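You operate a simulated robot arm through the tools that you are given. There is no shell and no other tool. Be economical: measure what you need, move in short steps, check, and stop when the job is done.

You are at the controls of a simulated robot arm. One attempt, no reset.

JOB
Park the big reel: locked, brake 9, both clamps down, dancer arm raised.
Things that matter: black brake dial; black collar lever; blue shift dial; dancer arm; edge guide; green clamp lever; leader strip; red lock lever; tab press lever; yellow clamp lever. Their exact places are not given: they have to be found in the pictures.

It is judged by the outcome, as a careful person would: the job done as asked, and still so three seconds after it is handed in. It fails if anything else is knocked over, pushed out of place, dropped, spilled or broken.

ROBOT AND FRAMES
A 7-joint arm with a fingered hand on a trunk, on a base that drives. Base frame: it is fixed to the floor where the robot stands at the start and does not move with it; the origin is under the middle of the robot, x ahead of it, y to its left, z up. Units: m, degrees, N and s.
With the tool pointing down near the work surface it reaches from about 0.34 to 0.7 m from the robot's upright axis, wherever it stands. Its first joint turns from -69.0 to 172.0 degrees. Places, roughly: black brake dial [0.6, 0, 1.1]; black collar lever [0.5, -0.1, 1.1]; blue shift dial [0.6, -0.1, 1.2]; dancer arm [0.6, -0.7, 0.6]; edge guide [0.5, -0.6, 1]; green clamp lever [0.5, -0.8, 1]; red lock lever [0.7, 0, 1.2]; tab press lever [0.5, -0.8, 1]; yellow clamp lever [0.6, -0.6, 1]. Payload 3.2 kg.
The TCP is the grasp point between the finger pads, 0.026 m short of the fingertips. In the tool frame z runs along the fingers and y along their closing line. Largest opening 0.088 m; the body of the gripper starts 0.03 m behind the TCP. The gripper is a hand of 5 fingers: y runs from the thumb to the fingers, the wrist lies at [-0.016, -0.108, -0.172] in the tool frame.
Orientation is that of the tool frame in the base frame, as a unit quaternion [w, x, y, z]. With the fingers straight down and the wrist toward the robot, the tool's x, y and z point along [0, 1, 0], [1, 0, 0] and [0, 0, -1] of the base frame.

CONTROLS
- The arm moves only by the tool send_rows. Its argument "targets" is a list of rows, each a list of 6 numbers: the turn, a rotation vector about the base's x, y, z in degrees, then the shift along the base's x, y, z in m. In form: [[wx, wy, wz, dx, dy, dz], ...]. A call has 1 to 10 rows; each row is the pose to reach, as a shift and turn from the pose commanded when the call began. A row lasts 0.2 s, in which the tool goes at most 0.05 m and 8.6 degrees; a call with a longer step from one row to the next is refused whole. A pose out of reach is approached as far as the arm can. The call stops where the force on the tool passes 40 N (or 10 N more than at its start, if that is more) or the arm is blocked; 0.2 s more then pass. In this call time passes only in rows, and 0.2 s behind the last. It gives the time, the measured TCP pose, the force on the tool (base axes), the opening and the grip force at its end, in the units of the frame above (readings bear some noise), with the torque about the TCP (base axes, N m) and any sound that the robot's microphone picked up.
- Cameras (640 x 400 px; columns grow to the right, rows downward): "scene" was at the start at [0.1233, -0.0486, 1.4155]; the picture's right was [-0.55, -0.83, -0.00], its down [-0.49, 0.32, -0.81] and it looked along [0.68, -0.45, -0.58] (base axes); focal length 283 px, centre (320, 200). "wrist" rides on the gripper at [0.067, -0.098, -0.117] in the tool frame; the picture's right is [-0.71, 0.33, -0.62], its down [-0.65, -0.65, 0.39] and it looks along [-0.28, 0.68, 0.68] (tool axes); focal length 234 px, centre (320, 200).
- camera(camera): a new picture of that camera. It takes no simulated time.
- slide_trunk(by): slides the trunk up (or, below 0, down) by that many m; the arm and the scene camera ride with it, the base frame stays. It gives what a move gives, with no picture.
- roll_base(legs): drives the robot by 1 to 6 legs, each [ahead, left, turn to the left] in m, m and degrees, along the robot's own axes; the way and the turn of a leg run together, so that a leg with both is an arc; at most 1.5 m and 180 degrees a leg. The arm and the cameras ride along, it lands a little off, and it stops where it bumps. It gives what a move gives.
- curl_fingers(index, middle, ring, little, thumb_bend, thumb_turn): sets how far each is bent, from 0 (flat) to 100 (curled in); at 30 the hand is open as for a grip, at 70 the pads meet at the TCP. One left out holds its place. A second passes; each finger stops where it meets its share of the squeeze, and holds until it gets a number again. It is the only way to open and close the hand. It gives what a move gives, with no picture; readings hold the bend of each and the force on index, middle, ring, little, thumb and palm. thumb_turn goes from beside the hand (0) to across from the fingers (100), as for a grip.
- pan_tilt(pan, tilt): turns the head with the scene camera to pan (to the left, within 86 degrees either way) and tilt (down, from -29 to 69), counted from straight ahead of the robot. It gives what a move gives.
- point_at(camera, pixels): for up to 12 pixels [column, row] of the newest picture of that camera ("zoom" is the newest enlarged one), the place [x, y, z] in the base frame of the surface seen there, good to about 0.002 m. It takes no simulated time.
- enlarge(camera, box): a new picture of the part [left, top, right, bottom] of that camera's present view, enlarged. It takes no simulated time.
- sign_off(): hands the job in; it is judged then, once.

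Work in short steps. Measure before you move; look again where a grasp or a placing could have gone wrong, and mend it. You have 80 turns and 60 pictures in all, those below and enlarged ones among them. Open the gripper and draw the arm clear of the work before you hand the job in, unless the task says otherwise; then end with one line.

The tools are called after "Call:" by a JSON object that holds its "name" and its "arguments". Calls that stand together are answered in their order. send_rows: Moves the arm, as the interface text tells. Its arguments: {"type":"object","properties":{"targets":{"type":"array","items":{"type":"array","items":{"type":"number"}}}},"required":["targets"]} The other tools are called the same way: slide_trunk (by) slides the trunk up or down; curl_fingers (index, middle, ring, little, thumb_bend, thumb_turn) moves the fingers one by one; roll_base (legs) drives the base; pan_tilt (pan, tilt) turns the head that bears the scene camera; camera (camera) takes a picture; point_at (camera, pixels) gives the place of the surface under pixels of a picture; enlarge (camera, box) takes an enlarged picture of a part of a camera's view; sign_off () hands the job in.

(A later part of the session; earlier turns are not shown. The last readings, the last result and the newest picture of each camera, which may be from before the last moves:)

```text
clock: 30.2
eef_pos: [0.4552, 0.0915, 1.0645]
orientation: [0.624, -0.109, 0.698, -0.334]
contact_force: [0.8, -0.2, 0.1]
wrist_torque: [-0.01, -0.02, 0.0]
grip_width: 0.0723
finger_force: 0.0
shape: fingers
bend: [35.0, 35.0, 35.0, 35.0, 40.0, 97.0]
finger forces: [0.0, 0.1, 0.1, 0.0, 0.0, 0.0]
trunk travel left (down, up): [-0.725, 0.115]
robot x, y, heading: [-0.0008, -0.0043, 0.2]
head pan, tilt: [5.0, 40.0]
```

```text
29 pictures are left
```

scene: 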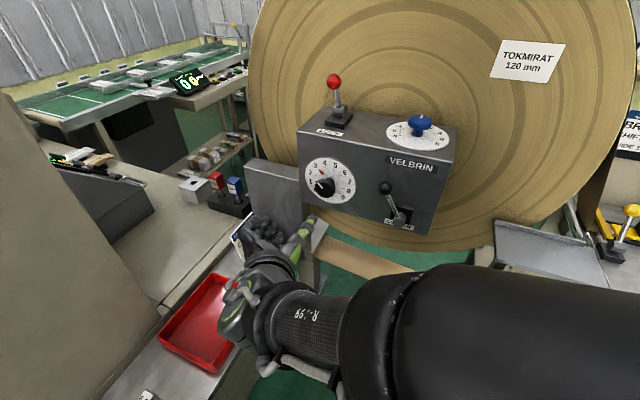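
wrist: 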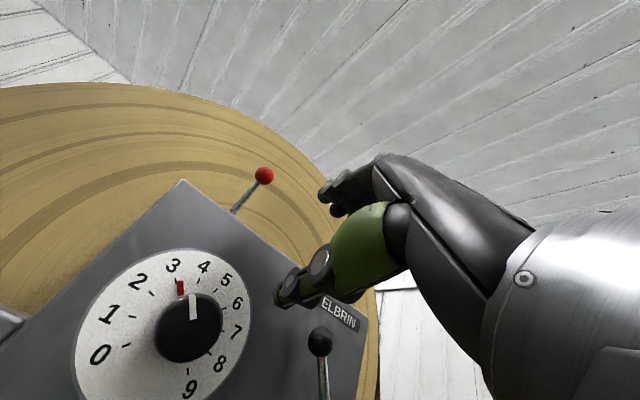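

Pose is good (roll ≈ −127°). I advance onto the knob.

Call:
{"name": "send_rows", "arguments": {"targets": [[0, 0, 0, 0.04, -0.0149, -0.004], [0, 0, 0, 0.08, -0.0298, -0.006], [0, 0, 0, 0.105, -0.039, -0.006], [0, 0, 0, 0.1248, -0.0465, -0.006]]}}

Call:
{"name": "camera", "arguments": {"camera": "wrist"}}

Call:
{"name": "enlarge", "arguments": {"camera": "scene", "box": [260, 125, 400, 235]}}

```text
clock: 31.2
eef_pos: [0.5837, 0.044, 1.0561]
orientation: [0.624, -0.108, 0.698, -0.335]
contact_force: [0.0, 1.0, 0.7]
wrist_torque: [-0.05, -0.03, -0.02]
grip_width: 0.0722
finger_force: 0.0
shape: fingers
bend: [35.0, 35.0, 35.0, 35.0, 40.0, 97.0]
finger forces: [0.0, 0.1, 0.1, 0.0, 0.0, 0.1]
trunk travel left (down, up): [-0.725, 0.115]
robot x, y, heading: [-0.0007, 0.0001, 0.1]
head pan, tilt: [5.0, 40.0]
```

```text
28 pictures are left
```

wrist: 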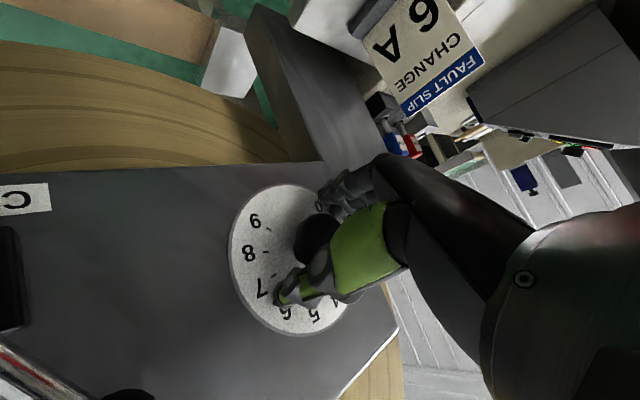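

```text
3.64 times, centred on (330, 180) of scene
```

zoom: 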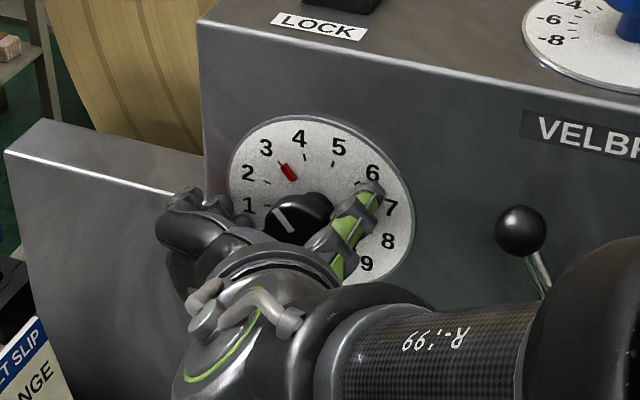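

Knob is between fingers and thumb. Closing the hand.

Call:
{"name": "curl_fingers", "arguments": {"index": 70, "middle": 70, "ring": 60, "little": 60, "thumb_bend": 70}}

Call:
{"name": "enlarge", "arguments": {"camera": "scene", "box": [260, 125, 400, 235]}}

```text
clock: 32.2
eef_pos: [0.5808, 0.0437, 1.0598]
orientation: [0.624, -0.107, 0.698, -0.335]
contact_force: [0.3, -2.0, 4.6]
wrist_torque: [-0.02, -0.05, -0.07]
grip_width: 0.0367
finger_force: 16.4
shape: fingers
bend: [58.0, 64.0, 60.0, 60.0, 57.0, 96.0]
finger forces: [7.3, 6.1, 0.0, 0.1, 18.5, 0.0]
trunk travel left (down, up): [-0.725, 0.115]
robot x, y, heading: [0.0018, 0.0046, 0.4]
head pan, tilt: [5.0, 40.0]
```

```text
3.64 times, centred on (330, 180) of scene
```

zoom: 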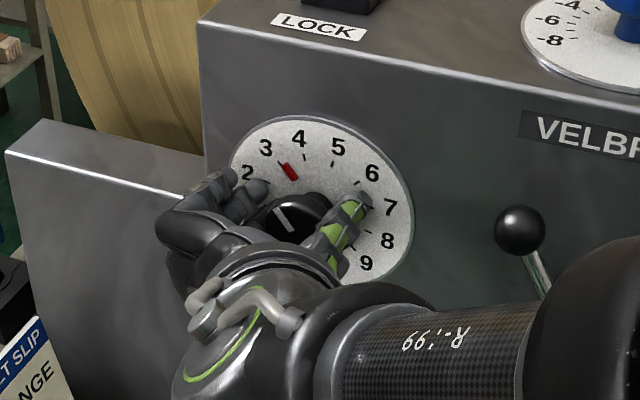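

Gripped (thumb 18 N vs index+middle 13 N). I turn clockwise 60° first.

Call:
{"name": "send_rows", "arguments": {"targets": [[7.9, -2.75, 0, 0, 0, 0], [15.8, -5.5, 0, 0, 0, 0], [23.7, -8.25, 0, 0, 0, 0], [31.6, -11, 0, 0, 0, 0], [39.5, -13.75, 0, 0, 0, 0], [47.4, -16.5, 0, 0, 0, 0], [55.3, -19.25, 0, 0, 0, 0]]}}

Call:
{"name": "enlarge", "arguments": {"camera": "scene", "box": [260, 125, 400, 235]}}

```text
clock: 34.0
eef_pos: [0.584, 0.0313, 1.0895]
orientation: [0.707, 0.287, 0.645, 0.029]
contact_force: [-10.5, -3.6, 4.0]
wrist_torque: [-0.06, 0.14, -0.14]
grip_width: 0.0127
finger_force: 6.7
shape: fingers
bend: [66.0, 70.0, 60.0, 60.0, 67.0, 100.0]
finger forces: [0.5, 1.5, 0.0, 0.0, 11.0, 0.0]
out of reach, approached as far as the arm can: row 4, 5, 6
trunk travel left (down, up): [-0.725, 0.115]
robot x, y, heading: [-0.0013, -0.0016, 0.4]
head pan, tilt: [5.0, 40.0]
stopped in row 7: the arm was blocked; the commanded pose is now the measured one
```

```text
3.64 times, centred on (330, 180) of scene
```

zoom: 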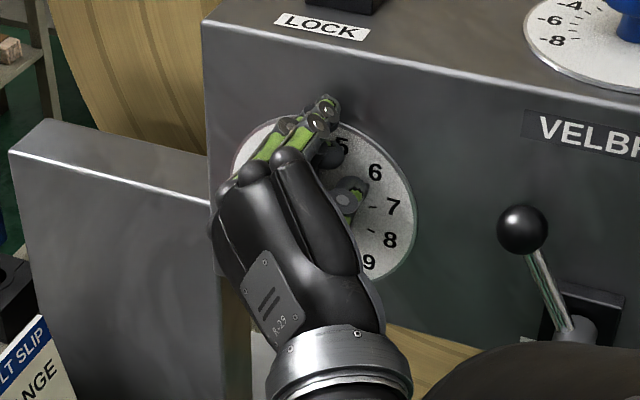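

The arm ran out of reach beyond roll ≈ −95° and slipped. I open and back straight off, then look at the dial.

Call:
{"name": "curl_fingers", "arguments": {"index": 35, "middle": 35, "ring": 35, "little": 35, "thumb_bend": 40, "thumb_turn": 97}}

Call:
{"name": "send_rows", "arguments": {"targets": [[0, 0, 0, -0.03, 0.011, -0.004], [-7.5, 2.6, 0, -0.07, 0.026, -0.01], [-15.5, 5.4, 0, -0.11, 0.04, -0.02], [-23, 8, 0, -0.12, 0.05, -0.025], [-31, 10.8, 0, -0.12, 0.055, -0.027]]}}

Call:
{"name": "enlarge", "arguments": {"camera": "scene", "box": [260, 125, 400, 235]}}

```text
clock: 35.0
eef_pos: [0.5834, 0.0303, 1.0881]
orientation: [0.707, 0.287, 0.646, 0.03]
contact_force: [-11.9, 1.3, -1.8]
wrist_torque: [-0.04, -0.14, 0.17]
grip_width: 0.072
finger_force: 5.7
shape: fingers
bend: [35.0, 40.0, 35.0, 35.0, 40.0, 96.0]
finger forces: [0.0, 11.2, 0.1, 0.0, 0.0, 0.1]
trunk travel left (down, up): [-0.725, 0.115]
robot x, y, heading: [-0.003, 0.0047, 0.2]
head pan, tilt: [5.0, 40.0]
```

```text
clock: 36.2
eef_pos: [0.4646, 0.0893, 1.0571]
orientation: [0.692, 0.086, 0.695, -0.173]
contact_force: [-0.3, 0.1, -0.4]
wrist_torque: [0.01, -0.02, 0.02]
grip_width: 0.0723
finger_force: 0.0
shape: fingers
bend: [35.0, 35.0, 35.0, 35.0, 40.0, 96.0]
finger forces: [0.0, 0.1, 0.0, 0.0, 0.1, 0.1]
trunk travel left (down, up): [-0.725, 0.115]
robot x, y, heading: [0.0024, 0.0017, 0.4]
head pan, tilt: [5.0, 40.0]
```

```text
3.64 times, centred on (330, 180) of scene
```

zoom: 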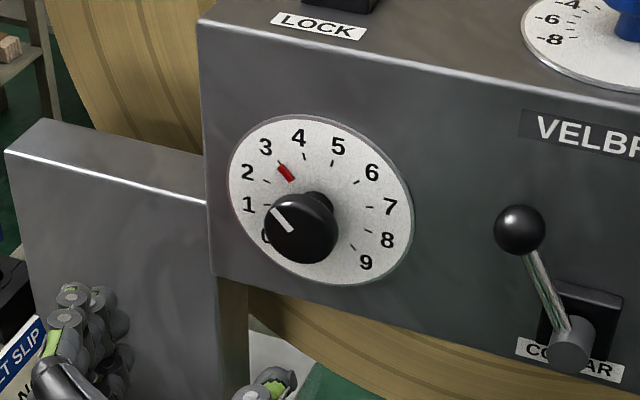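

The dial is still at 3. I test how far the hand rolls the other way here (−85° more), to get a longer clockwise stroke.

Call:
{"name": "send_rows", "arguments": {"targets": [[-7.9, 2.85, 0.2, 0, 0, 0], [-15.8, 5.7, 0.3, 0, 0, 0], [-23.7, 8.55, 0.5, 0, 0, 0], [-31.6, 11.4, 0.6, 0, 0, 0], [-39.5, 14.25, 0.8, 0, 0, 0], [-47.4, 17.1, 0.9, 0, 0, 0], [-55.3, 19.95, 1, 0, 0, 0], [-63.2, 22.8, 1.1, 0, 0, 0], [-71.1, 25.65, 1.2, 0, 0, 0], [-79, 28.5, 1.3, 0, 0, 0]]}}

Call:
{"name": "camera", "arguments": {"camera": "scene"}}

```text
clock: 38.4
eef_pos: [0.4663, 0.0887, 1.059]
orientation: [-0.415, 0.417, -0.568, 0.576]
contact_force: [-0.5, 0.5, -0.3]
wrist_torque: [0.04, -0.03, -0.01]
grip_width: 0.0722
finger_force: 0.1
shape: fingers
bend: [35.0, 35.0, 35.0, 35.0, 40.0, 96.0]
finger forces: [0.0, 0.0, 0.0, 0.1, 0.1, 0.0]
trunk travel left (down, up): [-0.725, 0.115]
robot x, y, heading: [-0.0003, -0.006, 0.3]
head pan, tilt: [5.0, 40.0]
```

```text
23 pictures are left
```

scene: 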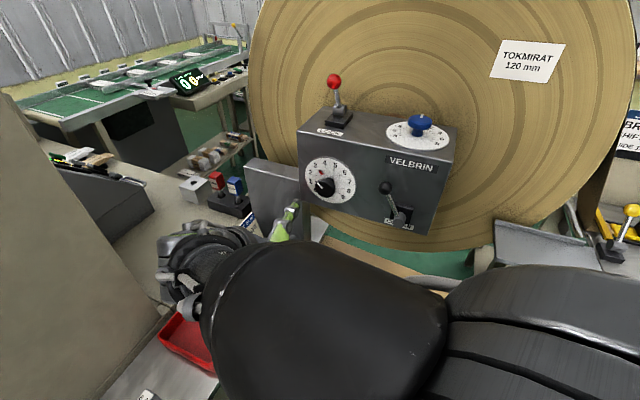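

Roll −181° works. I try a further −59°.

Call:
{"name": "send_rows", "arguments": {"targets": [[-7.9, 2.85, 0, 0, 0, 0], [-15.8, 5.7, 0, 0, 0, 0], [-23.7, 8.55, 0, 0, 0, 0], [-31.6, 11.4, 0, 0, 0, 0], [-39.5, 14.25, 0, 0, 0, 0], [-47.4, 17.1, 0, 0, 0, 0], [-55.3, 19.95, 0, 0, 0, 0]]}}

```text
clock: 40.0
eef_pos: [0.4712, 0.0786, 1.0634]
orientation: [-0.071, 0.647, -0.312, 0.692]
contact_force: [-0.7, 0.8, 0.4]
wrist_torque: [0.02, 0.0, -0.02]
grip_width: 0.0725
finger_force: 0.0
shape: fingers
bend: [35.0, 35.0, 35.0, 35.0, 40.0, 96.0]
finger forces: [0.1, 0.1, 0.1, 0.0, 0.0, 0.0]
trunk travel left (down, up): [-0.725, 0.115]
robot x, y, heading: [-0.0016, 0.0029, 0.4]
head pan, tilt: [5.0, 40.0]
```

Works too (roll ≈ −237°). I advance to the knob in this roll and grip it.

Call:
{"name": "send_rows", "arguments": {"targets": [[0, 0, 0, 0.03, -0.002, -0.005], [0, 0, 0, 0.07, -0.02, -0.005], [0, 0, 0, 0.095, -0.029, -0.005], [0, 0, 0, 0.113, -0.0345, -0.005]]}}

Call:
{"name": "enlarge", "arguments": {"camera": "scene", "box": [260, 125, 400, 235]}}

```text
clock: 41.0
eef_pos: [0.579, 0.0553, 1.0517]
orientation: [-0.072, 0.652, -0.294, 0.695]
contact_force: [0.7, -0.2, 0.3]
wrist_torque: [0.0, 0.01, 0.0]
grip_width: 0.0721
finger_force: 0.1
shape: fingers
bend: [35.0, 35.0, 35.0, 35.0, 40.0, 96.0]
finger forces: [0.1, 0.0, 0.0, 0.0, 0.0, 0.1]
trunk travel left (down, up): [-0.725, 0.115]
robot x, y, heading: [0.0001, -0.0048, 0.1]
head pan, tilt: [5.0, 40.0]
```

```text
3.64 times, centred on (330, 180) of scene
```

zoom: 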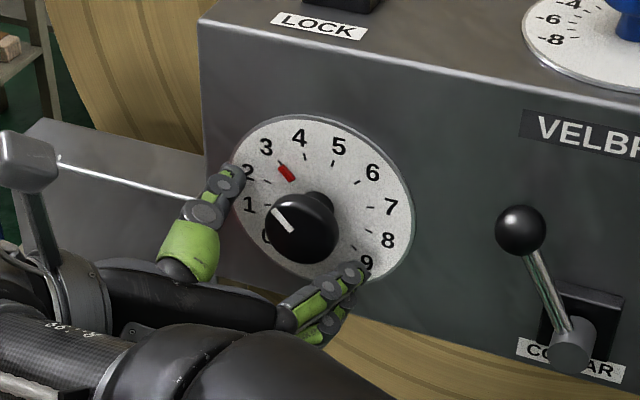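

The TCP is ~1 cm left of the knob axis; I centre it, then grip.

Call:
{"name": "send_rows", "arguments": {"targets": [[0, 0, 0, 0.004, -0.0105, 0.006]]}}

Call:
{"name": "curl_fingers", "arguments": {"index": 75, "middle": 75, "ring": 60, "little": 60, "thumb_bend": 75}}

Call:
{"name": "send_rows", "arguments": {"targets": [[7.5, -2.6, 0, 0, 0, 0], [15, -5.2, 0, 0, 0, 0], [22.5, -7.8, 0, 0, 0, 0]]}}

Call:
{"name": "enlarge", "arguments": {"camera": "scene", "box": [260, 125, 400, 235]}}

```text
clock: 41.4
eef_pos: [0.5823, 0.041, 1.0584]
orientation: [-0.072, 0.651, -0.298, 0.695]
contact_force: [0.2, 0.2, 0.2]
wrist_torque: [-0.01, -0.01, 0.02]
grip_width: 0.0722
finger_force: 0.0
shape: fingers
bend: [35.0, 35.0, 35.0, 35.0, 40.0, 96.0]
finger forces: [0.0, 0.0, 0.0, 0.0, 0.0, 0.0]
trunk travel left (down, up): [-0.725, 0.115]
robot x, y, heading: [0.0019, -0.001, 0.2]
head pan, tilt: [5.0, 40.0]
```

```text
clock: 42.4
eef_pos: [0.5837, 0.0428, 1.0606]
orientation: [-0.072, 0.651, -0.298, 0.695]
contact_force: [2.4, -0.1, -1.8]
wrist_torque: [-0.05, -0.19, 0.22]
grip_width: 0.0334
finger_force: 22.5
shape: fingers
bend: [74.0, 58.0, 60.0, 60.0, 58.0, 98.0]
finger forces: [9.9, 12.1, 0.0, 0.0, 22.2, 0.0]
trunk travel left (down, up): [-0.725, 0.115]
robot x, y, heading: [-0.0017, -0.0011, 0.4]
head pan, tilt: [5.0, 40.0]
```

```text
clock: 43.2
eef_pos: [0.5822, 0.037, 1.055]
orientation: [-0.213, 0.574, -0.429, 0.664]
contact_force: [-4.7, 15.6, 16.6]
wrist_torque: [-0.32, -0.77, 0.51]
grip_width: 0.0342
finger_force: 28.8
shape: fingers
bend: [74.0, 74.0, 60.0, 60.0, 52.0, 99.0]
finger forces: [10.0, 9.1, 0.0, 0.0, 39.2, 0.0]
trunk travel left (down, up): [-0.725, 0.115]
robot x, y, heading: [0.0005, 0.0022, 0.0]
head pan, tilt: [5.0, 40.0]
```

```text
3.64 times, centred on (330, 180) of scene
```

zoom: 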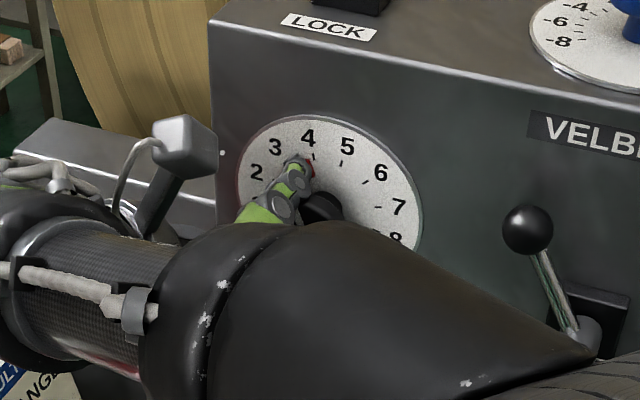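

The pointer has moved to about 4, so the grip turns it. I continue with a small re-centring (+y, +z).

Call:
{"name": "send_rows", "arguments": {"targets": [[7.5, -2.6, 0, 0, 0.004, 0.003], [15, -5.2, 0, 0, 0.004, 0.003], [22.5, -7.8, 0, 0, 0.004, 0.003], [30, -10.4, 0, 0, 0.004, 0.003], [37.5, -13, 0, 0, 0.004, 0.003]]}}

Call:
{"name": "enlarge", "arguments": {"camera": "scene", "box": [260, 125, 400, 235]}}

```text
clock: 44.4
eef_pos: [0.584, 0.041, 1.0623]
orientation: [0.437, -0.394, 0.588, -0.554]
contact_force: [-1.7, -9.3, -5.2]
wrist_torque: [0.07, 0.27, -0.05]
grip_width: 0.033
finger_force: 19.2
shape: fingers
bend: [74.0, 57.0, 60.0, 60.0, 59.0, 96.0]
finger forces: [11.5, 9.8, 0.0, 0.1, 16.6, 0.0]
trunk travel left (down, up): [-0.725, 0.115]
robot x, y, heading: [-0.0011, 0.002, 0.1]
head pan, tilt: [5.0, 40.0]
```

```text
3.64 times, centred on (330, 180) of scene
```

zoom: 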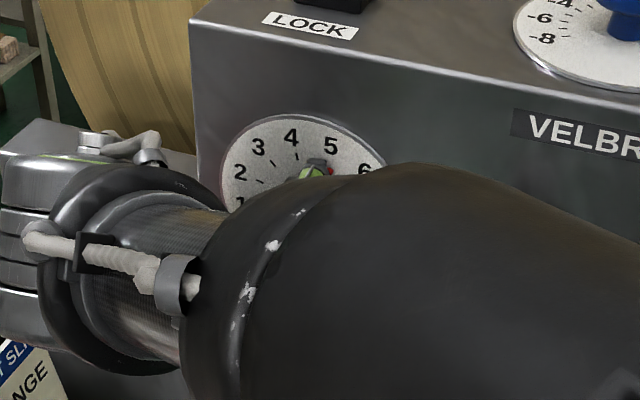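

The pointer passes 5. Continuing the stroke by another 64°.

Call:
{"name": "send_rows", "arguments": {"targets": [[7.5, -2.6, 0, 0, 0.001, 0], [15, -5.2, 0, 0, 0.001, 0], [22.5, -7.8, 0, 0, 0.001, 0], [30, -10.4, 0, 0, 0.001, 0], [37.5, -13, 0, 0, 0.001, 0], [45, -15.6, 0, 0, 0.001, 0], [52.5, -18.2, 0, 0, 0.001, 0], [60, -20.8, 0, 0, 0.001, 0]]}}

Call:
{"name": "enlarge", "arguments": {"camera": "scene", "box": [260, 125, 400, 235]}}

```text
clock: 46.2
eef_pos: [0.5835, 0.0425, 1.0628]
orientation: [0.67, -0.021, 0.699, -0.249]
contact_force: [-1.6, -14.5, -2.6]
wrist_torque: [0.02, 0.07, -0.23]
grip_width: 0.0333
finger_force: 22.6
shape: fingers
bend: [74.0, 74.0, 60.0, 60.0, 57.0, 95.0]
finger forces: [10.4, 9.2, 0.1, 0.1, 26.9, 0.1]
trunk travel left (down, up): [-0.725, 0.115]
robot x, y, heading: [-0.0007, -0.0021, 0.2]
head pan, tilt: [5.0, 40.0]
```

```text
3.64 times, centred on (330, 180) of scene
```

zoom: 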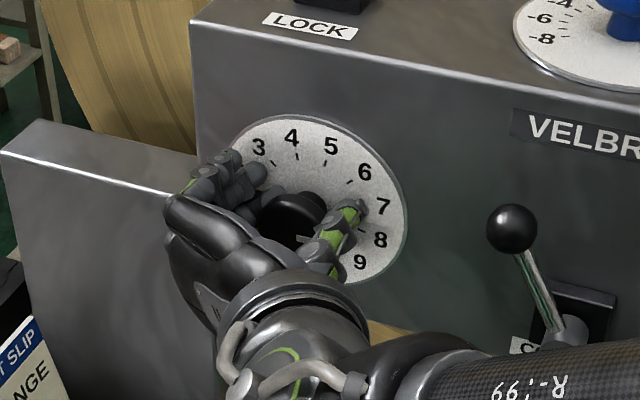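

The thumb covers the pointer, near 7. I release, retreat, and look.

Call:
{"name": "curl_fingers", "arguments": {"index": 35, "middle": 35, "ring": 35, "little": 35, "thumb_bend": 40, "thumb_turn": 97}}

Call:
{"name": "send_rows", "arguments": {"targets": [[0, 0, 0, -0.03, 0.011, 0], [-7.7, 2.7, 0, -0.07, 0.025, 0], [-15.4, 5.4, 0, -0.07, 0.025, 0], [-23, 8.1, 0, -0.07, 0.025, 0], [-31, 10.8, 0, -0.07, 0.025, 0], [-38.5, 13.4, 0, -0.07, 0.025, 0], [-46, 16, 0, -0.07, 0.025, 0], [-54, 18.8, 0, -0.07, 0.025, 0], [-61.5, 21.4, 0, -0.07, 0.025, 0], [-69, 24, 0, -0.07, 0.025, 0]]}}

Call:
{"name": "enlarge", "arguments": {"camera": "scene", "box": [260, 125, 400, 235]}}

```text
clock: 47.2
eef_pos: [0.5838, 0.0486, 1.0624]
orientation: [0.671, -0.025, 0.698, -0.25]
contact_force: [0.0, 0.6, 0.5]
wrist_torque: [0.01, 0.0, 0.01]
grip_width: 0.0718
finger_force: 0.0
shape: fingers
bend: [35.0, 35.0, 35.0, 35.0, 40.0, 96.0]
finger forces: [0.0, 0.0, 0.0, 0.1, 0.0, 0.1]
trunk travel left (down, up): [-0.725, 0.115]
robot x, y, heading: [0.0009, -0.0029, 0.3]
head pan, tilt: [5.0, 40.0]
```

```text
clock: 49.4
eef_pos: [0.5143, 0.0717, 1.0775]
orientation: [-0.398, 0.433, -0.561, 0.584]
contact_force: [-0.6, -1.2, -0.1]
wrist_torque: [-0.03, 0.02, -0.02]
grip_width: 0.0722
finger_force: 0.1
shape: fingers
bend: [35.0, 35.0, 35.0, 35.0, 40.0, 96.0]
finger forces: [0.0, 0.0, 0.1, 0.0, 0.1, 0.0]
trunk travel left (down, up): [-0.725, 0.115]
robot x, y, heading: [-0.0029, -0.0002, 0.4]
head pan, tilt: [5.0, 40.0]
```

```text
3.64 times, centred on (330, 180) of scene
```

zoom: 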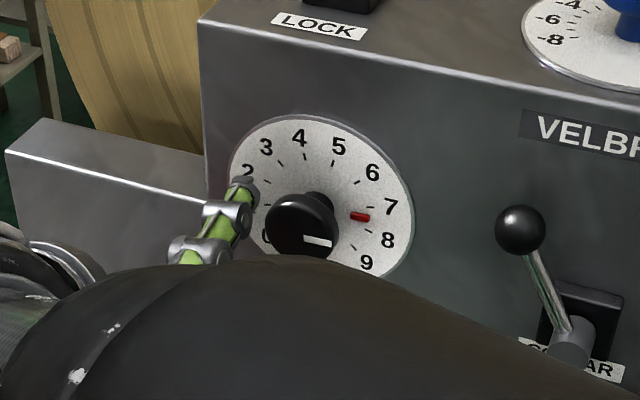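

The red pointer is at about 7.4. I measure it and move back onto the knob.

Call:
{"name": "point_at", "arguments": {"camera": "zoom", "pixels": [[360, 217], [352, 215], [368, 218], [318, 162], [352, 248], [386, 206]]}}

Call:
{"name": "send_rows", "arguments": {"targets": [[0, 0, 0, 0.035, -0.013, -0.006], [0, 0, 0, 0.055, -0.021, -0.01], [0, 0, 0, 0.0695, -0.028, -0.016]]}}

```text
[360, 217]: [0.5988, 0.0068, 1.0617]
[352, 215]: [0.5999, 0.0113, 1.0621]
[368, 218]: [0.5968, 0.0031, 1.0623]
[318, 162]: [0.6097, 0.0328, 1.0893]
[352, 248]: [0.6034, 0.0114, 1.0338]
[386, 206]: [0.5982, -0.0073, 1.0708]
```

```text
clock: 50.4
eef_pos: [0.584, 0.0348, 1.0748]
orientation: [0.404, -0.413, 0.577, -0.577]
contact_force: [-13.3, 5.4, 2.4]
wrist_torque: [0.28, 0.61, 0.22]
grip_width: 0.0725
finger_force: 7.1
shape: fingers
bend: [35.0, 34.0, 35.0, 35.0, 40.0, 96.0]
finger forces: [0.0, 14.3, 0.0, 0.0, 0.6, 0.1]
trunk travel left (down, up): [-0.725, 0.115]
robot x, y, heading: [-0.0016, -0.0011, 0.1]
head pan, tilt: [5.0, 40.0]
stopped in row 3: the arm was blocked; the commanded pose is now the measured one
```

The hand came in ~1.5 cm high with a finger on the knob. I back off 3.5 cm, correct height/side, and re-enter.

Call:
{"name": "send_rows", "arguments": {"targets": [[0, 0, 0, -0.035, 0.013, 0], [0, 0, 0, -0.036, 0.022, -0.016], [0, 0, 0, -0.036, 0.022, -0.016]]}}

```text
clock: 51.2
eef_pos: [0.5546, 0.0484, 1.0698]
orientation: [0.411, -0.397, 0.594, -0.567]
contact_force: [-0.5, 1.4, 0.6]
wrist_torque: [0.0, 0.03, -0.03]
grip_width: 0.0724
finger_force: 0.1
shape: fingers
bend: [35.0, 35.0, 35.0, 35.0, 40.0, 96.0]
finger forces: [0.0, 0.1, 0.1, 0.1, 0.0, 0.0]
trunk travel left (down, up): [-0.725, 0.115]
robot x, y, heading: [0.0006, -0.0008, 0.1]
head pan, tilt: [5.0, 40.0]
```

Tracking is poor near this roll. I roll +24° (to ≈ −154°), which still leaves the ~46° I need, and re-centre.

Call:
{"name": "send_rows", "arguments": {"targets": [[7.5, -2.7, 0, -0.002, 0, 0], [15, -5.4, 0, -0.002, 0, 0], [22.5, -8.1, 0, -0.002, 0, 0], [22.5, -8.1, 0, -0.002, 0, 0]]}}

```text
clock: 52.2
eef_pos: [0.553, 0.0493, 1.0622]
orientation: [0.515, -0.275, 0.657, -0.476]
contact_force: [-0.1, -0.1, 0.9]
wrist_torque: [-0.01, -0.03, 0.04]
grip_width: 0.0723
finger_force: 0.2
shape: fingers
bend: [35.0, 35.0, 35.0, 35.0, 40.0, 96.0]
finger forces: [0.0, 0.1, 0.0, 0.0, 0.1, 0.1]
trunk travel left (down, up): [-0.725, 0.115]
robot x, y, heading: [-0.0026, -0.004, 0.3]
head pan, tilt: [5.0, 40.0]
```

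Close to the axis; I nudge left then advance 3 cm.

Call:
{"name": "send_rows", "arguments": {"targets": [[0, 0, 0, 0.002, 0.005, -0.003], [0, 0, 0, 0.016, 0.0, -0.003], [0, 0, 0, 0.03, -0.005, -0.003], [0, 0, 0, 0.03, -0.005, -0.003]]}}

Call:
{"name": "camera", "arguments": {"camera": "wrist"}}

```text
clock: 53.2
eef_pos: [0.5822, 0.047, 1.0687]
orientation: [0.523, -0.27, 0.655, -0.474]
contact_force: [-0.3, -0.3, -0.6]
wrist_torque: [0.03, 0.0, 0.0]
grip_width: 0.0723
finger_force: 0.1
shape: fingers
bend: [35.0, 35.0, 35.0, 35.0, 40.0, 96.0]
finger forces: [0.1, 0.1, 0.0, 0.0, 0.1, 0.0]
trunk travel left (down, up): [-0.725, 0.115]
robot x, y, heading: [-0.0021, 0.0008, 0.5]
head pan, tilt: [5.0, 40.0]
```

```text
17 pictures are left
```

wrist: 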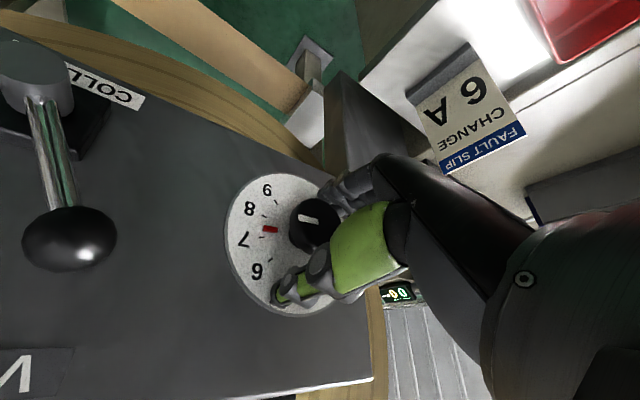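

Wrist view confirms pointer between 7 and 8. I lower 9 mm to centre, grip, and turn 40°.

Call:
{"name": "send_rows", "arguments": {"targets": [[0, 0, 0, 0, -0.002, -0.009]]}}

Call:
{"name": "curl_fingers", "arguments": {"index": 75, "middle": 75, "ring": 60, "little": 60, "thumb_bend": 75}}

Call:
{"name": "send_rows", "arguments": {"targets": [[7.5, -2.6, 0, 0, 0, 0], [15, -5.2, 0, 0, 0, 0], [22.5, -7.8, 0, 0, 0, 0], [30, -10.4, 0, 0, 0, 0], [37.5, -13, 0, 0, 0, 0]]}}

Call:
{"name": "camera", "arguments": {"camera": "wrist"}}

```text
clock: 53.6
eef_pos: [0.5845, 0.0465, 1.0615]
orientation: [0.525, -0.268, 0.655, -0.473]
contact_force: [0.4, 1.0, 0.7]
wrist_torque: [0.01, -0.03, 0.01]
grip_width: 0.0722
finger_force: 0.1
shape: fingers
bend: [35.0, 35.0, 35.0, 35.0, 40.0, 96.0]
finger forces: [0.0, 0.1, 0.1, 0.1, 0.1, 0.0]
trunk travel left (down, up): [-0.725, 0.115]
robot x, y, heading: [0.0004, -0.0047, 0.1]
head pan, tilt: [5.0, 40.0]
```

```text
clock: 54.6
eef_pos: [0.5838, 0.0433, 1.0594]
orientation: [0.523, -0.269, 0.655, -0.475]
contact_force: [-0.6, 6.3, 11.9]
wrist_torque: [-0.2, -0.37, -0.2]
grip_width: 0.0341
finger_force: 24.9
shape: fingers
bend: [74.0, 73.0, 60.0, 60.0, 56.0, 100.0]
finger forces: [9.1, 12.3, 0.0, 0.1, 28.9, 0.1]
trunk travel left (down, up): [-0.725, 0.115]
robot x, y, heading: [0.0007, -0.0025, 0.5]
head pan, tilt: [5.0, 40.0]
```

```text
clock: 55.8
eef_pos: [0.5825, 0.0454, 1.0506]
orientation: [0.656, -0.045, 0.701, -0.278]
contact_force: [17.1, -6.9, 29.1]
wrist_torque: [-0.14, -0.09, -0.27]
grip_width: 0.0345
finger_force: 23.9
shape: fingers
bend: [74.0, 73.0, 60.0, 60.0, 51.0, 100.0]
finger forces: [8.1, 15.0, 0.0, 0.0, 25.2, 0.0]
trunk travel left (down, up): [-0.725, 0.115]
robot x, y, heading: [-0.0031, -0.001, 0.5]
head pan, tilt: [5.0, 40.0]
```

```text
16 pictures are left
```

wrist: 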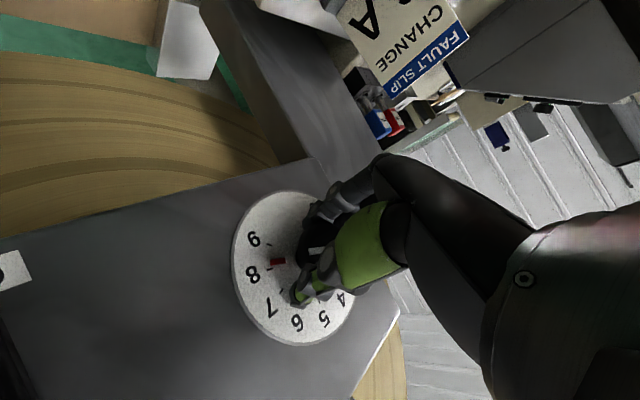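

Pointer ~8.3, with the hand pressing low (29 N up). I raise 7 mm and turn 20° more.

Call:
{"name": "send_rows", "arguments": {"targets": [[0, 0, 0, -0.001, 0, 0.007], [7.5, -2.6, 0, -0.001, 0, 0.008], [15, -5.2, 0, -0.001, 0, 0.008], [20.5, -7.1, 0, -0.001, 0, 0.008]]}}

Call:
{"name": "enlarge", "arguments": {"camera": "wrist", "box": [220, 180, 380, 360]}}

```text
clock: 56.8
eef_pos: [0.5822, 0.0455, 1.0529]
orientation: [0.676, 0.025, 0.706, -0.208]
contact_force: [14.5, -6.7, 19.5]
wrist_torque: [-0.14, -0.12, -0.13]
grip_width: 0.0336
finger_force: 21.5
shape: fingers
bend: [74.0, 73.0, 60.0, 60.0, 53.0, 100.0]
finger forces: [9.1, 13.5, 0.0, 0.0, 20.5, 0.1]
out of reach, approached as far as the arm can: row 3, 4
trunk travel left (down, up): [-0.725, 0.115]
robot x, y, heading: [-0.0031, 0.0002, 0.2]
head pan, tilt: [5.0, 40.0]
```

```text
2.22 times, centred on (300, 270) of wrist
```

zoom: 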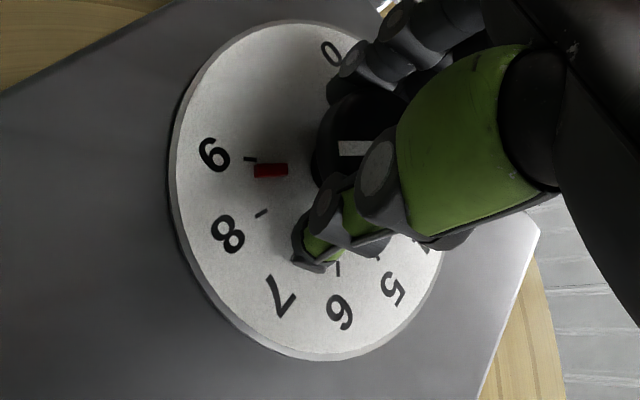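

Pointer is almost on 9. I release and back off to read it squarely.

Call:
{"name": "curl_fingers", "arguments": {"index": 35, "middle": 35, "ring": 35, "little": 35, "thumb_bend": 40, "thumb_turn": 97}}

Call:
{"name": "send_rows", "arguments": {"targets": [[0, 0, 0, -0.03, 0.011, 0.005], [-7.5, 2.6, 0, -0.07, 0.025, 0.005], [-15, 5.2, 0, -0.11, 0.04, 0.005], [-22, 7.6, 0, -0.12, 0.043, 0.005]]}}

Call:
{"name": "enlarge", "arguments": {"camera": "scene", "box": [290, 145, 370, 215]}}

```text
clock: 57.8
eef_pos: [0.5801, 0.0481, 1.05]
orientation: [0.674, 0.021, 0.708, -0.209]
contact_force: [-0.2, -0.5, 1.5]
wrist_torque: [0.02, 0.02, 0.01]
grip_width: 0.0717
finger_force: 0.0
shape: fingers
bend: [35.0, 35.0, 35.0, 35.0, 40.0, 96.0]
finger forces: [0.0, 0.0, 0.0, 0.0, 0.0, 0.0]
trunk travel left (down, up): [-0.725, 0.115]
robot x, y, heading: [0.0014, -0.0005, 0.1]
head pan, tilt: [5.0, 40.0]
```

```text
clock: 58.8
eef_pos: [0.4597, 0.0919, 1.0567]
orientation: [0.617, -0.122, 0.698, -0.342]
contact_force: [-0.1, 0.6, 0.8]
wrist_torque: [-0.01, 0.03, -0.01]
grip_width: 0.072
finger_force: 0.1
shape: fingers
bend: [35.0, 35.0, 35.0, 35.0, 40.0, 96.0]
finger forces: [0.0, 0.0, 0.1, 0.0, 0.1, 0.0]
trunk travel left (down, up): [-0.725, 0.115]
robot x, y, heading: [-0.0007, -0.003, 0.3]
head pan, tilt: [5.0, 40.0]
```

```text
5.71 times, centred on (330, 180) of scene
```

zoom: 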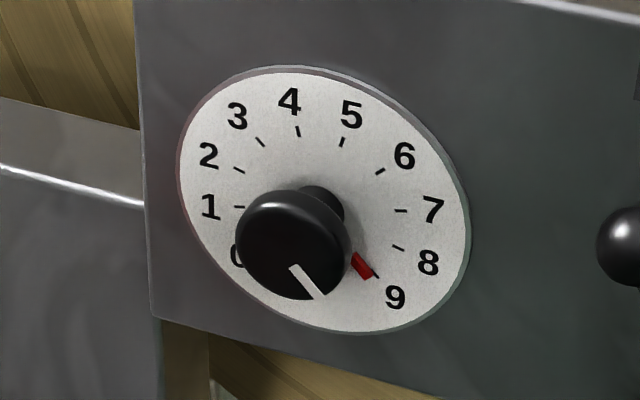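

Pointer sits in line with the 9 tick: brake 9. Next, I retract and rotate the hand back to pointing down (single axis turn, ~145° in two calls) before driving to the table.

Call:
{"name": "send_rows", "arguments": {"targets": [[6.26, 0.69, -5.71, -0.02, -0.01, 0.02], [12.5, 1.4, -11.4, -0.04, -0.02, 0.04], [18.8, 2.1, -17.1, -0.05, -0.03, 0.06], [25, 2.8, -22.8, -0.05, -0.05, 0.08], [31.3, 3.5, -28.6, -0.05, -0.07, 0.1], [37.6, 4.1, -34.3, -0.05, -0.09, 0.12], [43.8, 4.8, -40, -0.05, -0.11, 0.14], [50.1, 5.5, -45.7, -0.05, -0.13, 0.16], [56.3, 6.2, -51.4, -0.05, -0.15, 0.18], [62.6, 6.9, -57.1, -0.05, -0.17, 0.19]]}}

Call:
{"name": "send_rows", "arguments": {"targets": [[6.26, 0.69, -5.71, 0.01, -0.02, 0], [12.5, 1.4, -11.4, 0.02, -0.04, 0], [18.8, 2.1, -17.1, 0.02, -0.06, 0], [25, 2.8, -22.8, 0.02, -0.08, 0], [31.3, 3.5, -28.6, 0.02, -0.1, 0], [37.6, 4.1, -34.3, 0.02, -0.1, 0], [43.8, 4.8, -40, 0.02, -0.1, 0]]}}

```text
clock: 61.0
eef_pos: [0.4081, -0.0805, 1.2457]
orientation: [0.322, 0.517, 0.773, -0.177]
contact_force: [0.1, -0.6, -0.6]
wrist_torque: [0.0, 0.02, 0.05]
grip_width: 0.0721
finger_force: 0.0
shape: fingers
bend: [35.0, 35.0, 35.0, 35.0, 40.0, 96.0]
finger forces: [0.0, 0.1, 0.1, 0.0, 0.0, 0.0]
trunk travel left (down, up): [-0.725, 0.115]
robot x, y, heading: [0.0023, -0.0023, 0.6]
head pan, tilt: [5.0, 40.0]
```

```text
clock: 62.6
eef_pos: [0.4287, -0.179, 1.2469]
orientation: [0.001, 0.817, 0.576, 0.0]
contact_force: [0.0, -0.5, 0.3]
wrist_torque: [-0.01, 0.0, 0.0]
grip_width: 0.072
finger_force: 0.1
shape: fingers
bend: [35.0, 35.0, 35.0, 35.0, 40.0, 96.0]
finger forces: [0.0, 0.0, 0.0, 0.0, 0.0, 0.1]
trunk travel left (down, up): [-0.725, 0.115]
robot x, y, heading: [0.002, -0.0029, 0.4]
head pan, tilt: [5.0, 40.0]
```

The hand is down again. I drive 0.5 m right, then turn −19.5° to face the splice table, and look.

Call:
{"name": "roll_base", "arguments": {"legs": [[0, -0.5, 0], [0, 0, -19.5]]}}

Call:
{"name": "pan_tilt", "arguments": {"pan": 0, "tilt": 40}}

Call:
{"name": "camera", "arguments": {"camera": "scene"}}

```text
clock: 66.6
eef_pos: [0.3565, -0.8038, 1.2468]
orientation: [0.0, 0.898, 0.44, 0.0]
contact_force: [0.2, -0.1, 0.0]
wrist_torque: [-0.01, -0.03, 0.01]
grip_width: 0.0719
finger_force: 0.1
shape: fingers
bend: [35.0, 35.0, 35.0, 35.0, 40.0, 96.0]
finger forces: [0.0, 0.0, 0.1, 0.0, 0.0, 0.0]
trunk travel left (down, up): [-0.725, 0.115]
robot x, y, heading: [0.0082, -0.5005, -18.1]
head pan, tilt: [5.0, 40.0]
```

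```text
clock: 67.2
eef_pos: [0.3583, -0.8037, 1.2474]
orientation: [0.001, 0.899, 0.439, 0.0]
contact_force: [-0.7, -0.1, -0.1]
wrist_torque: [0.05, -0.02, -0.02]
grip_width: 0.0719
finger_force: 0.1
shape: fingers
bend: [35.0, 35.0, 35.0, 35.0, 40.0, 96.0]
finger forces: [0.0, 0.0, 0.2, 0.0, 0.0, 0.0]
trunk travel left (down, up): [-0.725, 0.115]
robot x, y, heading: [0.0027, -0.4982, -18.1]
head pan, tilt: [0.0, 40.0]
```

```text
13 pictures are left
```

scene: 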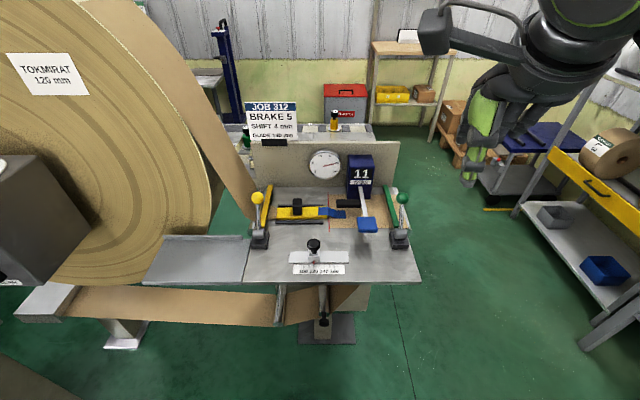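

Clear view. I enlarge the table and measure levers and clamp bars.

Call:
{"name": "enlarge", "arguments": {"camera": "scene", "box": [220, 150, 440, 350]}}

Call:
{"name": "point_at", "arguments": {"camera": "scene", "pixels": [[257, 198], [259, 232], [403, 197], [400, 230], [264, 208], [392, 210], [324, 323], [323, 290], [281, 300], [345, 278], [400, 275], [240, 275]]}}

```text
2.00 times, centred on (330, 250) of scene
```

zoom: 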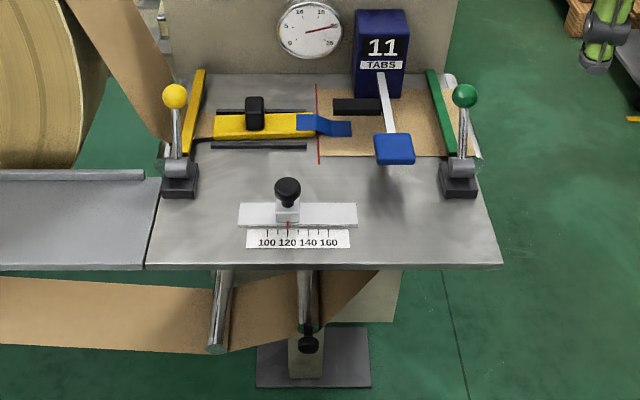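

```text
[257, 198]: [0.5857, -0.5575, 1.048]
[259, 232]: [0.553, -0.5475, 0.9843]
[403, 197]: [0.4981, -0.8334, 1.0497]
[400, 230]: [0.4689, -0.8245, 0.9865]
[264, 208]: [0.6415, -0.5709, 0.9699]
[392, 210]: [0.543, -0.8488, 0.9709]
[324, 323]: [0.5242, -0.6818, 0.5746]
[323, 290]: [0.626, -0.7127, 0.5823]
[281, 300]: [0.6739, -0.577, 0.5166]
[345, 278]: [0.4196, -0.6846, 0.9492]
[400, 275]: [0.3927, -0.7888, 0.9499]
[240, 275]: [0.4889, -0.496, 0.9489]
```

I check whether the clamp bars are raised: measure bar ends against the table.

Call:
{"name": "point_at", "arguments": {"camera": "zoom", "pixels": [[188, 145], [193, 110], [200, 75], [448, 148], [440, 115], [431, 75], [220, 170], [420, 170], [175, 96], [463, 96], [187, 155], [449, 157]]}}

```text
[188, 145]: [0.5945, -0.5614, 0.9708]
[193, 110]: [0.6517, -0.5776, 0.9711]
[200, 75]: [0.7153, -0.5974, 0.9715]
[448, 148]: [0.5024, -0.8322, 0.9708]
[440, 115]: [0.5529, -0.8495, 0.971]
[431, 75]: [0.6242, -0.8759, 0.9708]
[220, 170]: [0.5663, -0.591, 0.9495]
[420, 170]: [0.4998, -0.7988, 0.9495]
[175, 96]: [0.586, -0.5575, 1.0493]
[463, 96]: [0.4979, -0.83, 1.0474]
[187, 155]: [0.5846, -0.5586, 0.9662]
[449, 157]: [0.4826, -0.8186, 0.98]
```

Bars stand 2 cm above the table, levers leaning away like the red one did. I go above the green ball (centre ≈ 0.507, −0.838, 1.040) with yaw corrected.

Call:
{"name": "send_rows", "arguments": {"targets": [[0, 0, 4, 0.03, -0.01, 0], [0, 0, 8, 0.07, -0.02, -0.01], [0, 0, 12, 0.11, -0.03, -0.03], [0, 0, 16, 0.14, -0.032, -0.07], [0, 0, 18.4, 0.146, -0.033, -0.117]]}}

Call:
{"name": "enlarge", "arguments": {"camera": "scene", "box": [320, 120, 480, 270]}}

```text
clock: 68.4
eef_pos: [0.5026, -0.8369, 1.1285]
orientation: [0.001, 0.817, 0.577, -0.001]
contact_force: [0.2, 0.6, -0.7]
wrist_torque: [0.03, -0.01, -0.01]
grip_width: 0.0717
finger_force: 0.1
shape: fingers
bend: [35.0, 35.0, 35.0, 35.0, 40.0, 96.0]
finger forces: [0.0, 0.1, 0.1, 0.0, 0.0, 0.0]
trunk travel left (down, up): [-0.725, 0.115]
robot x, y, heading: [0.0064, -0.4976, -18.1]
head pan, tilt: [0.0, 40.0]
```

```text
2.67 times, centred on (400, 195) of scene
```

zoom: 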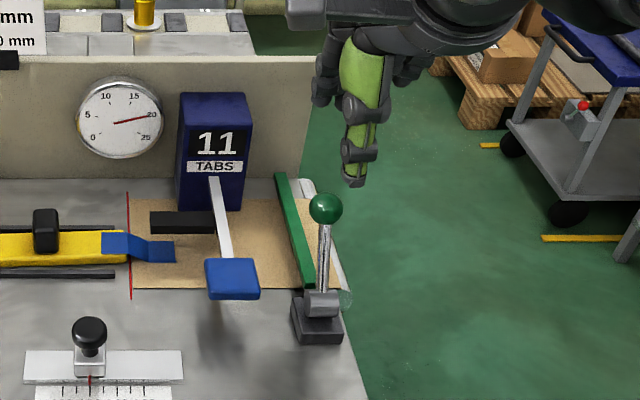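

Aligned within ~1 cm. I descend over the ball, shifting 5 mm left, then curl the fingers behind it.

Call:
{"name": "send_rows", "arguments": {"targets": [[0, 0, 0, 0.002, 0.005, -0.03], [0, 0, 0, 0.002, 0.005, -0.06], [0, 0, 0, 0.002, 0.005, -0.09]]}}

Call:
{"name": "curl_fingers", "arguments": {"index": 60, "middle": 60, "ring": 60, "little": 60}}

Call:
{"name": "enlarge", "arguments": {"camera": "scene", "box": [320, 120, 480, 270]}}

```text
clock: 69.2
eef_pos: [0.5063, -0.8328, 1.0389]
orientation: [0.002, 0.816, 0.577, 0.0]
contact_force: [-0.7, 0.7, 0.1]
wrist_torque: [0.01, 0.03, -0.02]
grip_width: 0.0721
finger_force: 0.1
shape: fingers
bend: [35.0, 35.0, 35.0, 35.0, 40.0, 96.0]
finger forces: [0.1, 0.1, 0.0, 0.1, 0.0, 0.1]
trunk travel left (down, up): [-0.725, 0.115]
robot x, y, heading: [0.0075, -0.4994, -18.2]
head pan, tilt: [0.0, 40.0]
```

```text
clock: 70.2
eef_pos: [0.5051, -0.8331, 1.0399]
orientation: [0.001, 0.816, 0.577, 0.0]
contact_force: [0.0, -0.6, -0.3]
wrist_torque: [0.0, 0.01, 0.01]
grip_width: 0.046
finger_force: 0.1
shape: fingers
bend: [60.0, 60.0, 60.0, 60.0, 40.0, 96.0]
finger forces: [0.0, 0.1, 0.0, 0.0, 0.0, 0.0]
trunk travel left (down, up): [-0.725, 0.115]
robot x, y, heading: [0.0061, -0.4979, -18.2]
head pan, tilt: [0.0, 40.0]
```

```text
2.67 times, centred on (400, 195) of scene
```

zoom: 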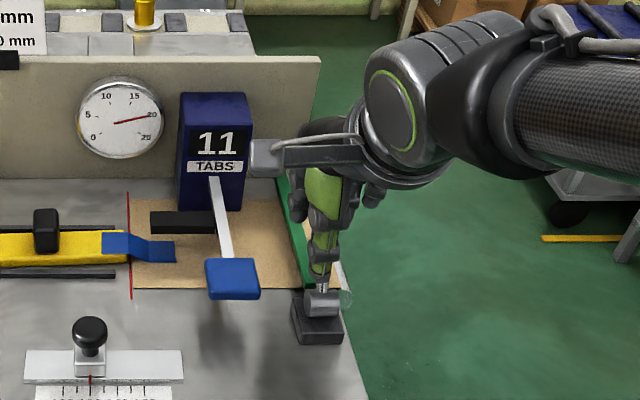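

The rod is between thumb and fingers. I pull the lever toward the operator side.

Call:
{"name": "send_rows", "arguments": {"targets": [[0, 0, 0, -0.014, 0.005, 0.002], [0, 0, 0, -0.028, 0.01, 0.005], [0, 0, 0, -0.042, 0.015, 0.006], [0, 0, 0, -0.056, 0.02, 0.004], [0, 0, 0, -0.068, 0.024, 0], [0, 0, 0, -0.08, 0.028, -0.005], [0, 0, 0, -0.09, 0.032, -0.01]]}}

```text
clock: 71.8
eef_pos: [0.4193, -0.802, 1.0364]
orientation: [0.008, 0.817, 0.576, 0.006]
contact_force: [13.5, -9.2, 31.2]
wrist_torque: [-0.91, -1.2, -0.12]
grip_width: 0.0483
finger_force: 15.5
shape: fingers
bend: [58.0, 41.0, 60.0, 60.0, 40.0, 96.0]
finger forces: [2.7, 27.4, 0.0, 0.0, 0.0, 0.0]
trunk travel left (down, up): [-0.725, 0.115]
robot x, y, heading: [0.0058, -0.5009, -18.1]
head pan, tilt: [0.0, 40.0]
```

At the end stop. I ease, open and lift straight up, then look.

Call:
{"name": "send_rows", "arguments": {"targets": [[0, 0, 0, 0.006, -0.002, 0.006]]}}

Call:
{"name": "curl_fingers", "arguments": {"index": 35, "middle": 35, "ring": 35, "little": 35}}

Call:
{"name": "send_rows", "arguments": {"targets": [[0, 0, 0, 0, 0, 0.03], [0, 0, 0, 0, 0, 0.07], [0, 0, 0, 0, 0, 0.11], [0, 0, 0, 0.03, 0.03, 0.14], [0, 0, 0, 0.06, 0.07, 0.14], [0, 0, 0, 0.08, 0.115, 0.14], [0, 0, 0, 0.1, 0.16, 0.13], [0, 0, 0, 0.13, 0.2, 0.12], [0, 0, 0, 0.155, 0.235, 0.11], [0, 0, 0, 0.172, 0.25, 0.1]]}}

Call:
{"name": "enlarge", "arguments": {"camera": "scene", "box": [220, 120, 440, 290]}}

```text
clock: 72.2
eef_pos: [0.4233, -0.8015, 1.0376]
orientation: [0.003, 0.817, 0.576, 0.0]
contact_force: [9.1, -5.7, 21.8]
wrist_torque: [-0.72, -0.9, -0.05]
grip_width: 0.0461
finger_force: 12.1
shape: fingers
bend: [60.0, 43.0, 60.0, 60.0, 40.0, 96.0]
finger forces: [3.0, 21.7, 0.0, 0.0, 0.1, 0.0]
trunk travel left (down, up): [-0.725, 0.115]
robot x, y, heading: [0.0076, -0.4979, -18.0]
head pan, tilt: [0.0, 40.0]
```

```text
clock: 73.2
eef_pos: [0.4216, -0.8015, 1.033]
orientation: [0.001, 0.817, 0.577, 0.0]
contact_force: [-0.5, 0.7, 0.8]
wrist_torque: [0.01, 0.01, -0.03]
grip_width: 0.072
finger_force: 0.0
shape: fingers
bend: [35.0, 35.0, 35.0, 35.0, 40.0, 96.0]
finger forces: [0.1, 0.0, 0.1, 0.0, 0.0, 0.0]
trunk travel left (down, up): [-0.725, 0.115]
robot x, y, heading: [0.0065, -0.4976, -18.1]
head pan, tilt: [0.0, 40.0]
```

```text
refused: row 4 steps farther than a row can; nothing moved
```

```text
2.35 times, centred on (330, 205) of scene
```

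zoom: 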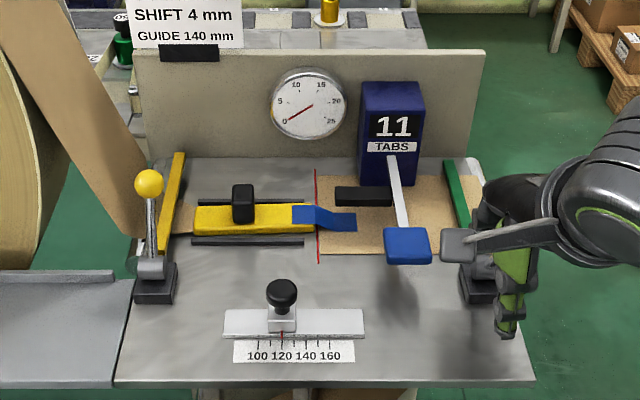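

The green lever went over. I lift straight up and travel to above yellow in legal steps.

Call:
{"name": "send_rows", "arguments": {"targets": [[0, 0, 0, 0, 0, 0.035], [0, 0, 0, 0, 0, 0.075], [0, 0, 0, 0, 0, 0.115], [0, 0, 0, 0.015, 0.03, 0.14], [0, 0, 0, 0.035, 0.07, 0.15], [0, 0, 0, 0.055, 0.11, 0.15], [0, 0, 0, 0.08, 0.15, 0.15], [0, 0, 0, 0.11, 0.185, 0.145], [0, 0, 0, 0.14, 0.215, 0.13], [0, 0, 0, 0.165, 0.243, 0.11]]}}

Call:
{"name": "enlarge", "arguments": {"camera": "scene", "box": [220, 120, 440, 290]}}

Call:
{"name": "point_at", "arguments": {"camera": "zoom", "pixels": [[455, 190], [447, 165], [468, 225], [478, 290], [480, 250], [500, 260]]}}

```text
clock: 75.6
eef_pos: [0.584, -0.5707, 1.1724]
orientation: [-0.003, 0.822, 0.569, 0.028]
contact_force: [0.2, -0.1, 0.1]
wrist_torque: [0.02, 0.0, -0.01]
grip_width: 0.0723
finger_force: 0.0
shape: fingers
bend: [35.0, 35.0, 35.0, 35.0, 40.0, 96.0]
finger forces: [0.1, 0.1, 0.0, 0.1, 0.0, 0.0]
trunk travel left (down, up): [-0.725, 0.115]
robot x, y, heading: [0.0029, -0.4978, -18.1]
head pan, tilt: [0.0, 40.0]
stopped in row 10: the arm was blocked; the commanded pose is now the measured one
```

```text
2.35 times, centred on (330, 205) of scene
```

zoom: 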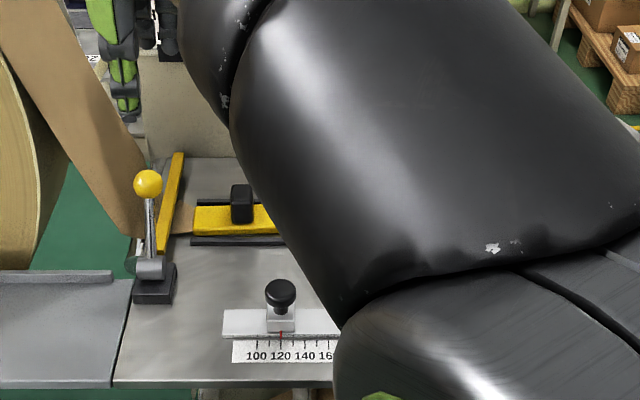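

```text
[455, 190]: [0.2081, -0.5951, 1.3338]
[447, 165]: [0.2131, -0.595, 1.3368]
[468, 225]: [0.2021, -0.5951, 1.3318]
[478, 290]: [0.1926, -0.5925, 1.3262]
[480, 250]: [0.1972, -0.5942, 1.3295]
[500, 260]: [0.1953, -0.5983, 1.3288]
```

Blocked again by arm limits on this left side; the green lever at the robot's right was easy. I bring the hand right/back and shift the base 0.25 m left.

Call:
{"name": "send_rows", "arguments": {"targets": [[0, 0, 0, -0.02, -0.01, 0.03], [0, 0, 0, -0.05, -0.035, 0.05], [0, 0, 0, -0.08, -0.065, 0.07], [0, 0, 0, -0.11, -0.1, 0.08], [0, 0, 0, -0.14, -0.135, 0.08], [0, 0, 0, -0.16, -0.17, 0.08]]}}

Call:
{"name": "roll_base", "arguments": {"legs": [[0, 0.25, 0]]}}

Call:
{"name": "pan_tilt", "arguments": {"pan": -22, "tilt": 40}}

Call:
{"name": "camera", "arguments": {"camera": "scene"}}

```text
clock: 77.0
eef_pos: [0.4242, -0.7444, 1.2502]
orientation: [-0.001, 0.82, 0.572, 0.026]
contact_force: [-0.8, 0.9, -0.9]
wrist_torque: [0.03, 0.0, -0.02]
grip_width: 0.0719
finger_force: 0.1
shape: fingers
bend: [35.0, 35.0, 35.0, 35.0, 40.0, 96.0]
finger forces: [0.0, 0.1, 0.0, 0.1, 0.1, 0.0]
trunk travel left (down, up): [-0.725, 0.115]
robot x, y, heading: [0.0063, -0.4982, -18.2]
head pan, tilt: [0.0, 40.0]
```

```text
clock: 78.8
eef_pos: [0.5031, -0.5027, 1.2504]
orientation: [-0.001, 0.821, 0.571, 0.025]
contact_force: [-0.3, 0.2, -1.2]
wrist_torque: [-0.01, 0.02, 0.0]
grip_width: 0.0723
finger_force: 0.0
shape: fingers
bend: [35.0, 35.0, 35.0, 35.0, 40.0, 96.0]
finger forces: [0.0, 0.0, 0.0, 0.0, 0.1, 0.1]
trunk travel left (down, up): [-0.725, 0.115]
robot x, y, heading: [0.0849, -0.2595, -18.2]
head pan, tilt: [0.0, 40.0]
```

```text
clock: 79.7
eef_pos: [0.503, -0.5039, 1.2503]
orientation: [-0.002, 0.821, 0.57, 0.025]
contact_force: [0.1, 0.0, 0.9]
wrist_torque: [0.01, 0.04, -0.01]
grip_width: 0.0721
finger_force: 0.0
shape: fingers
bend: [35.0, 35.0, 35.0, 35.0, 40.0, 96.0]
finger forces: [0.0, 0.0, 0.0, 0.0, 0.0, 0.0]
trunk travel left (down, up): [-0.725, 0.115]
robot x, y, heading: [0.0844, -0.2577, -18.3]
head pan, tilt: [-22.0, 40.0]
```

```text
7 pictures are left
```

scene: 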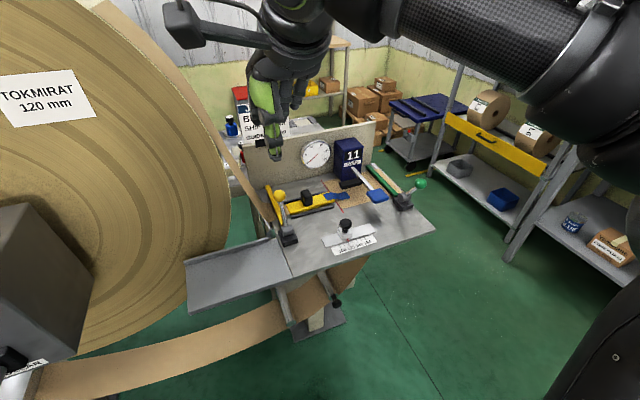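

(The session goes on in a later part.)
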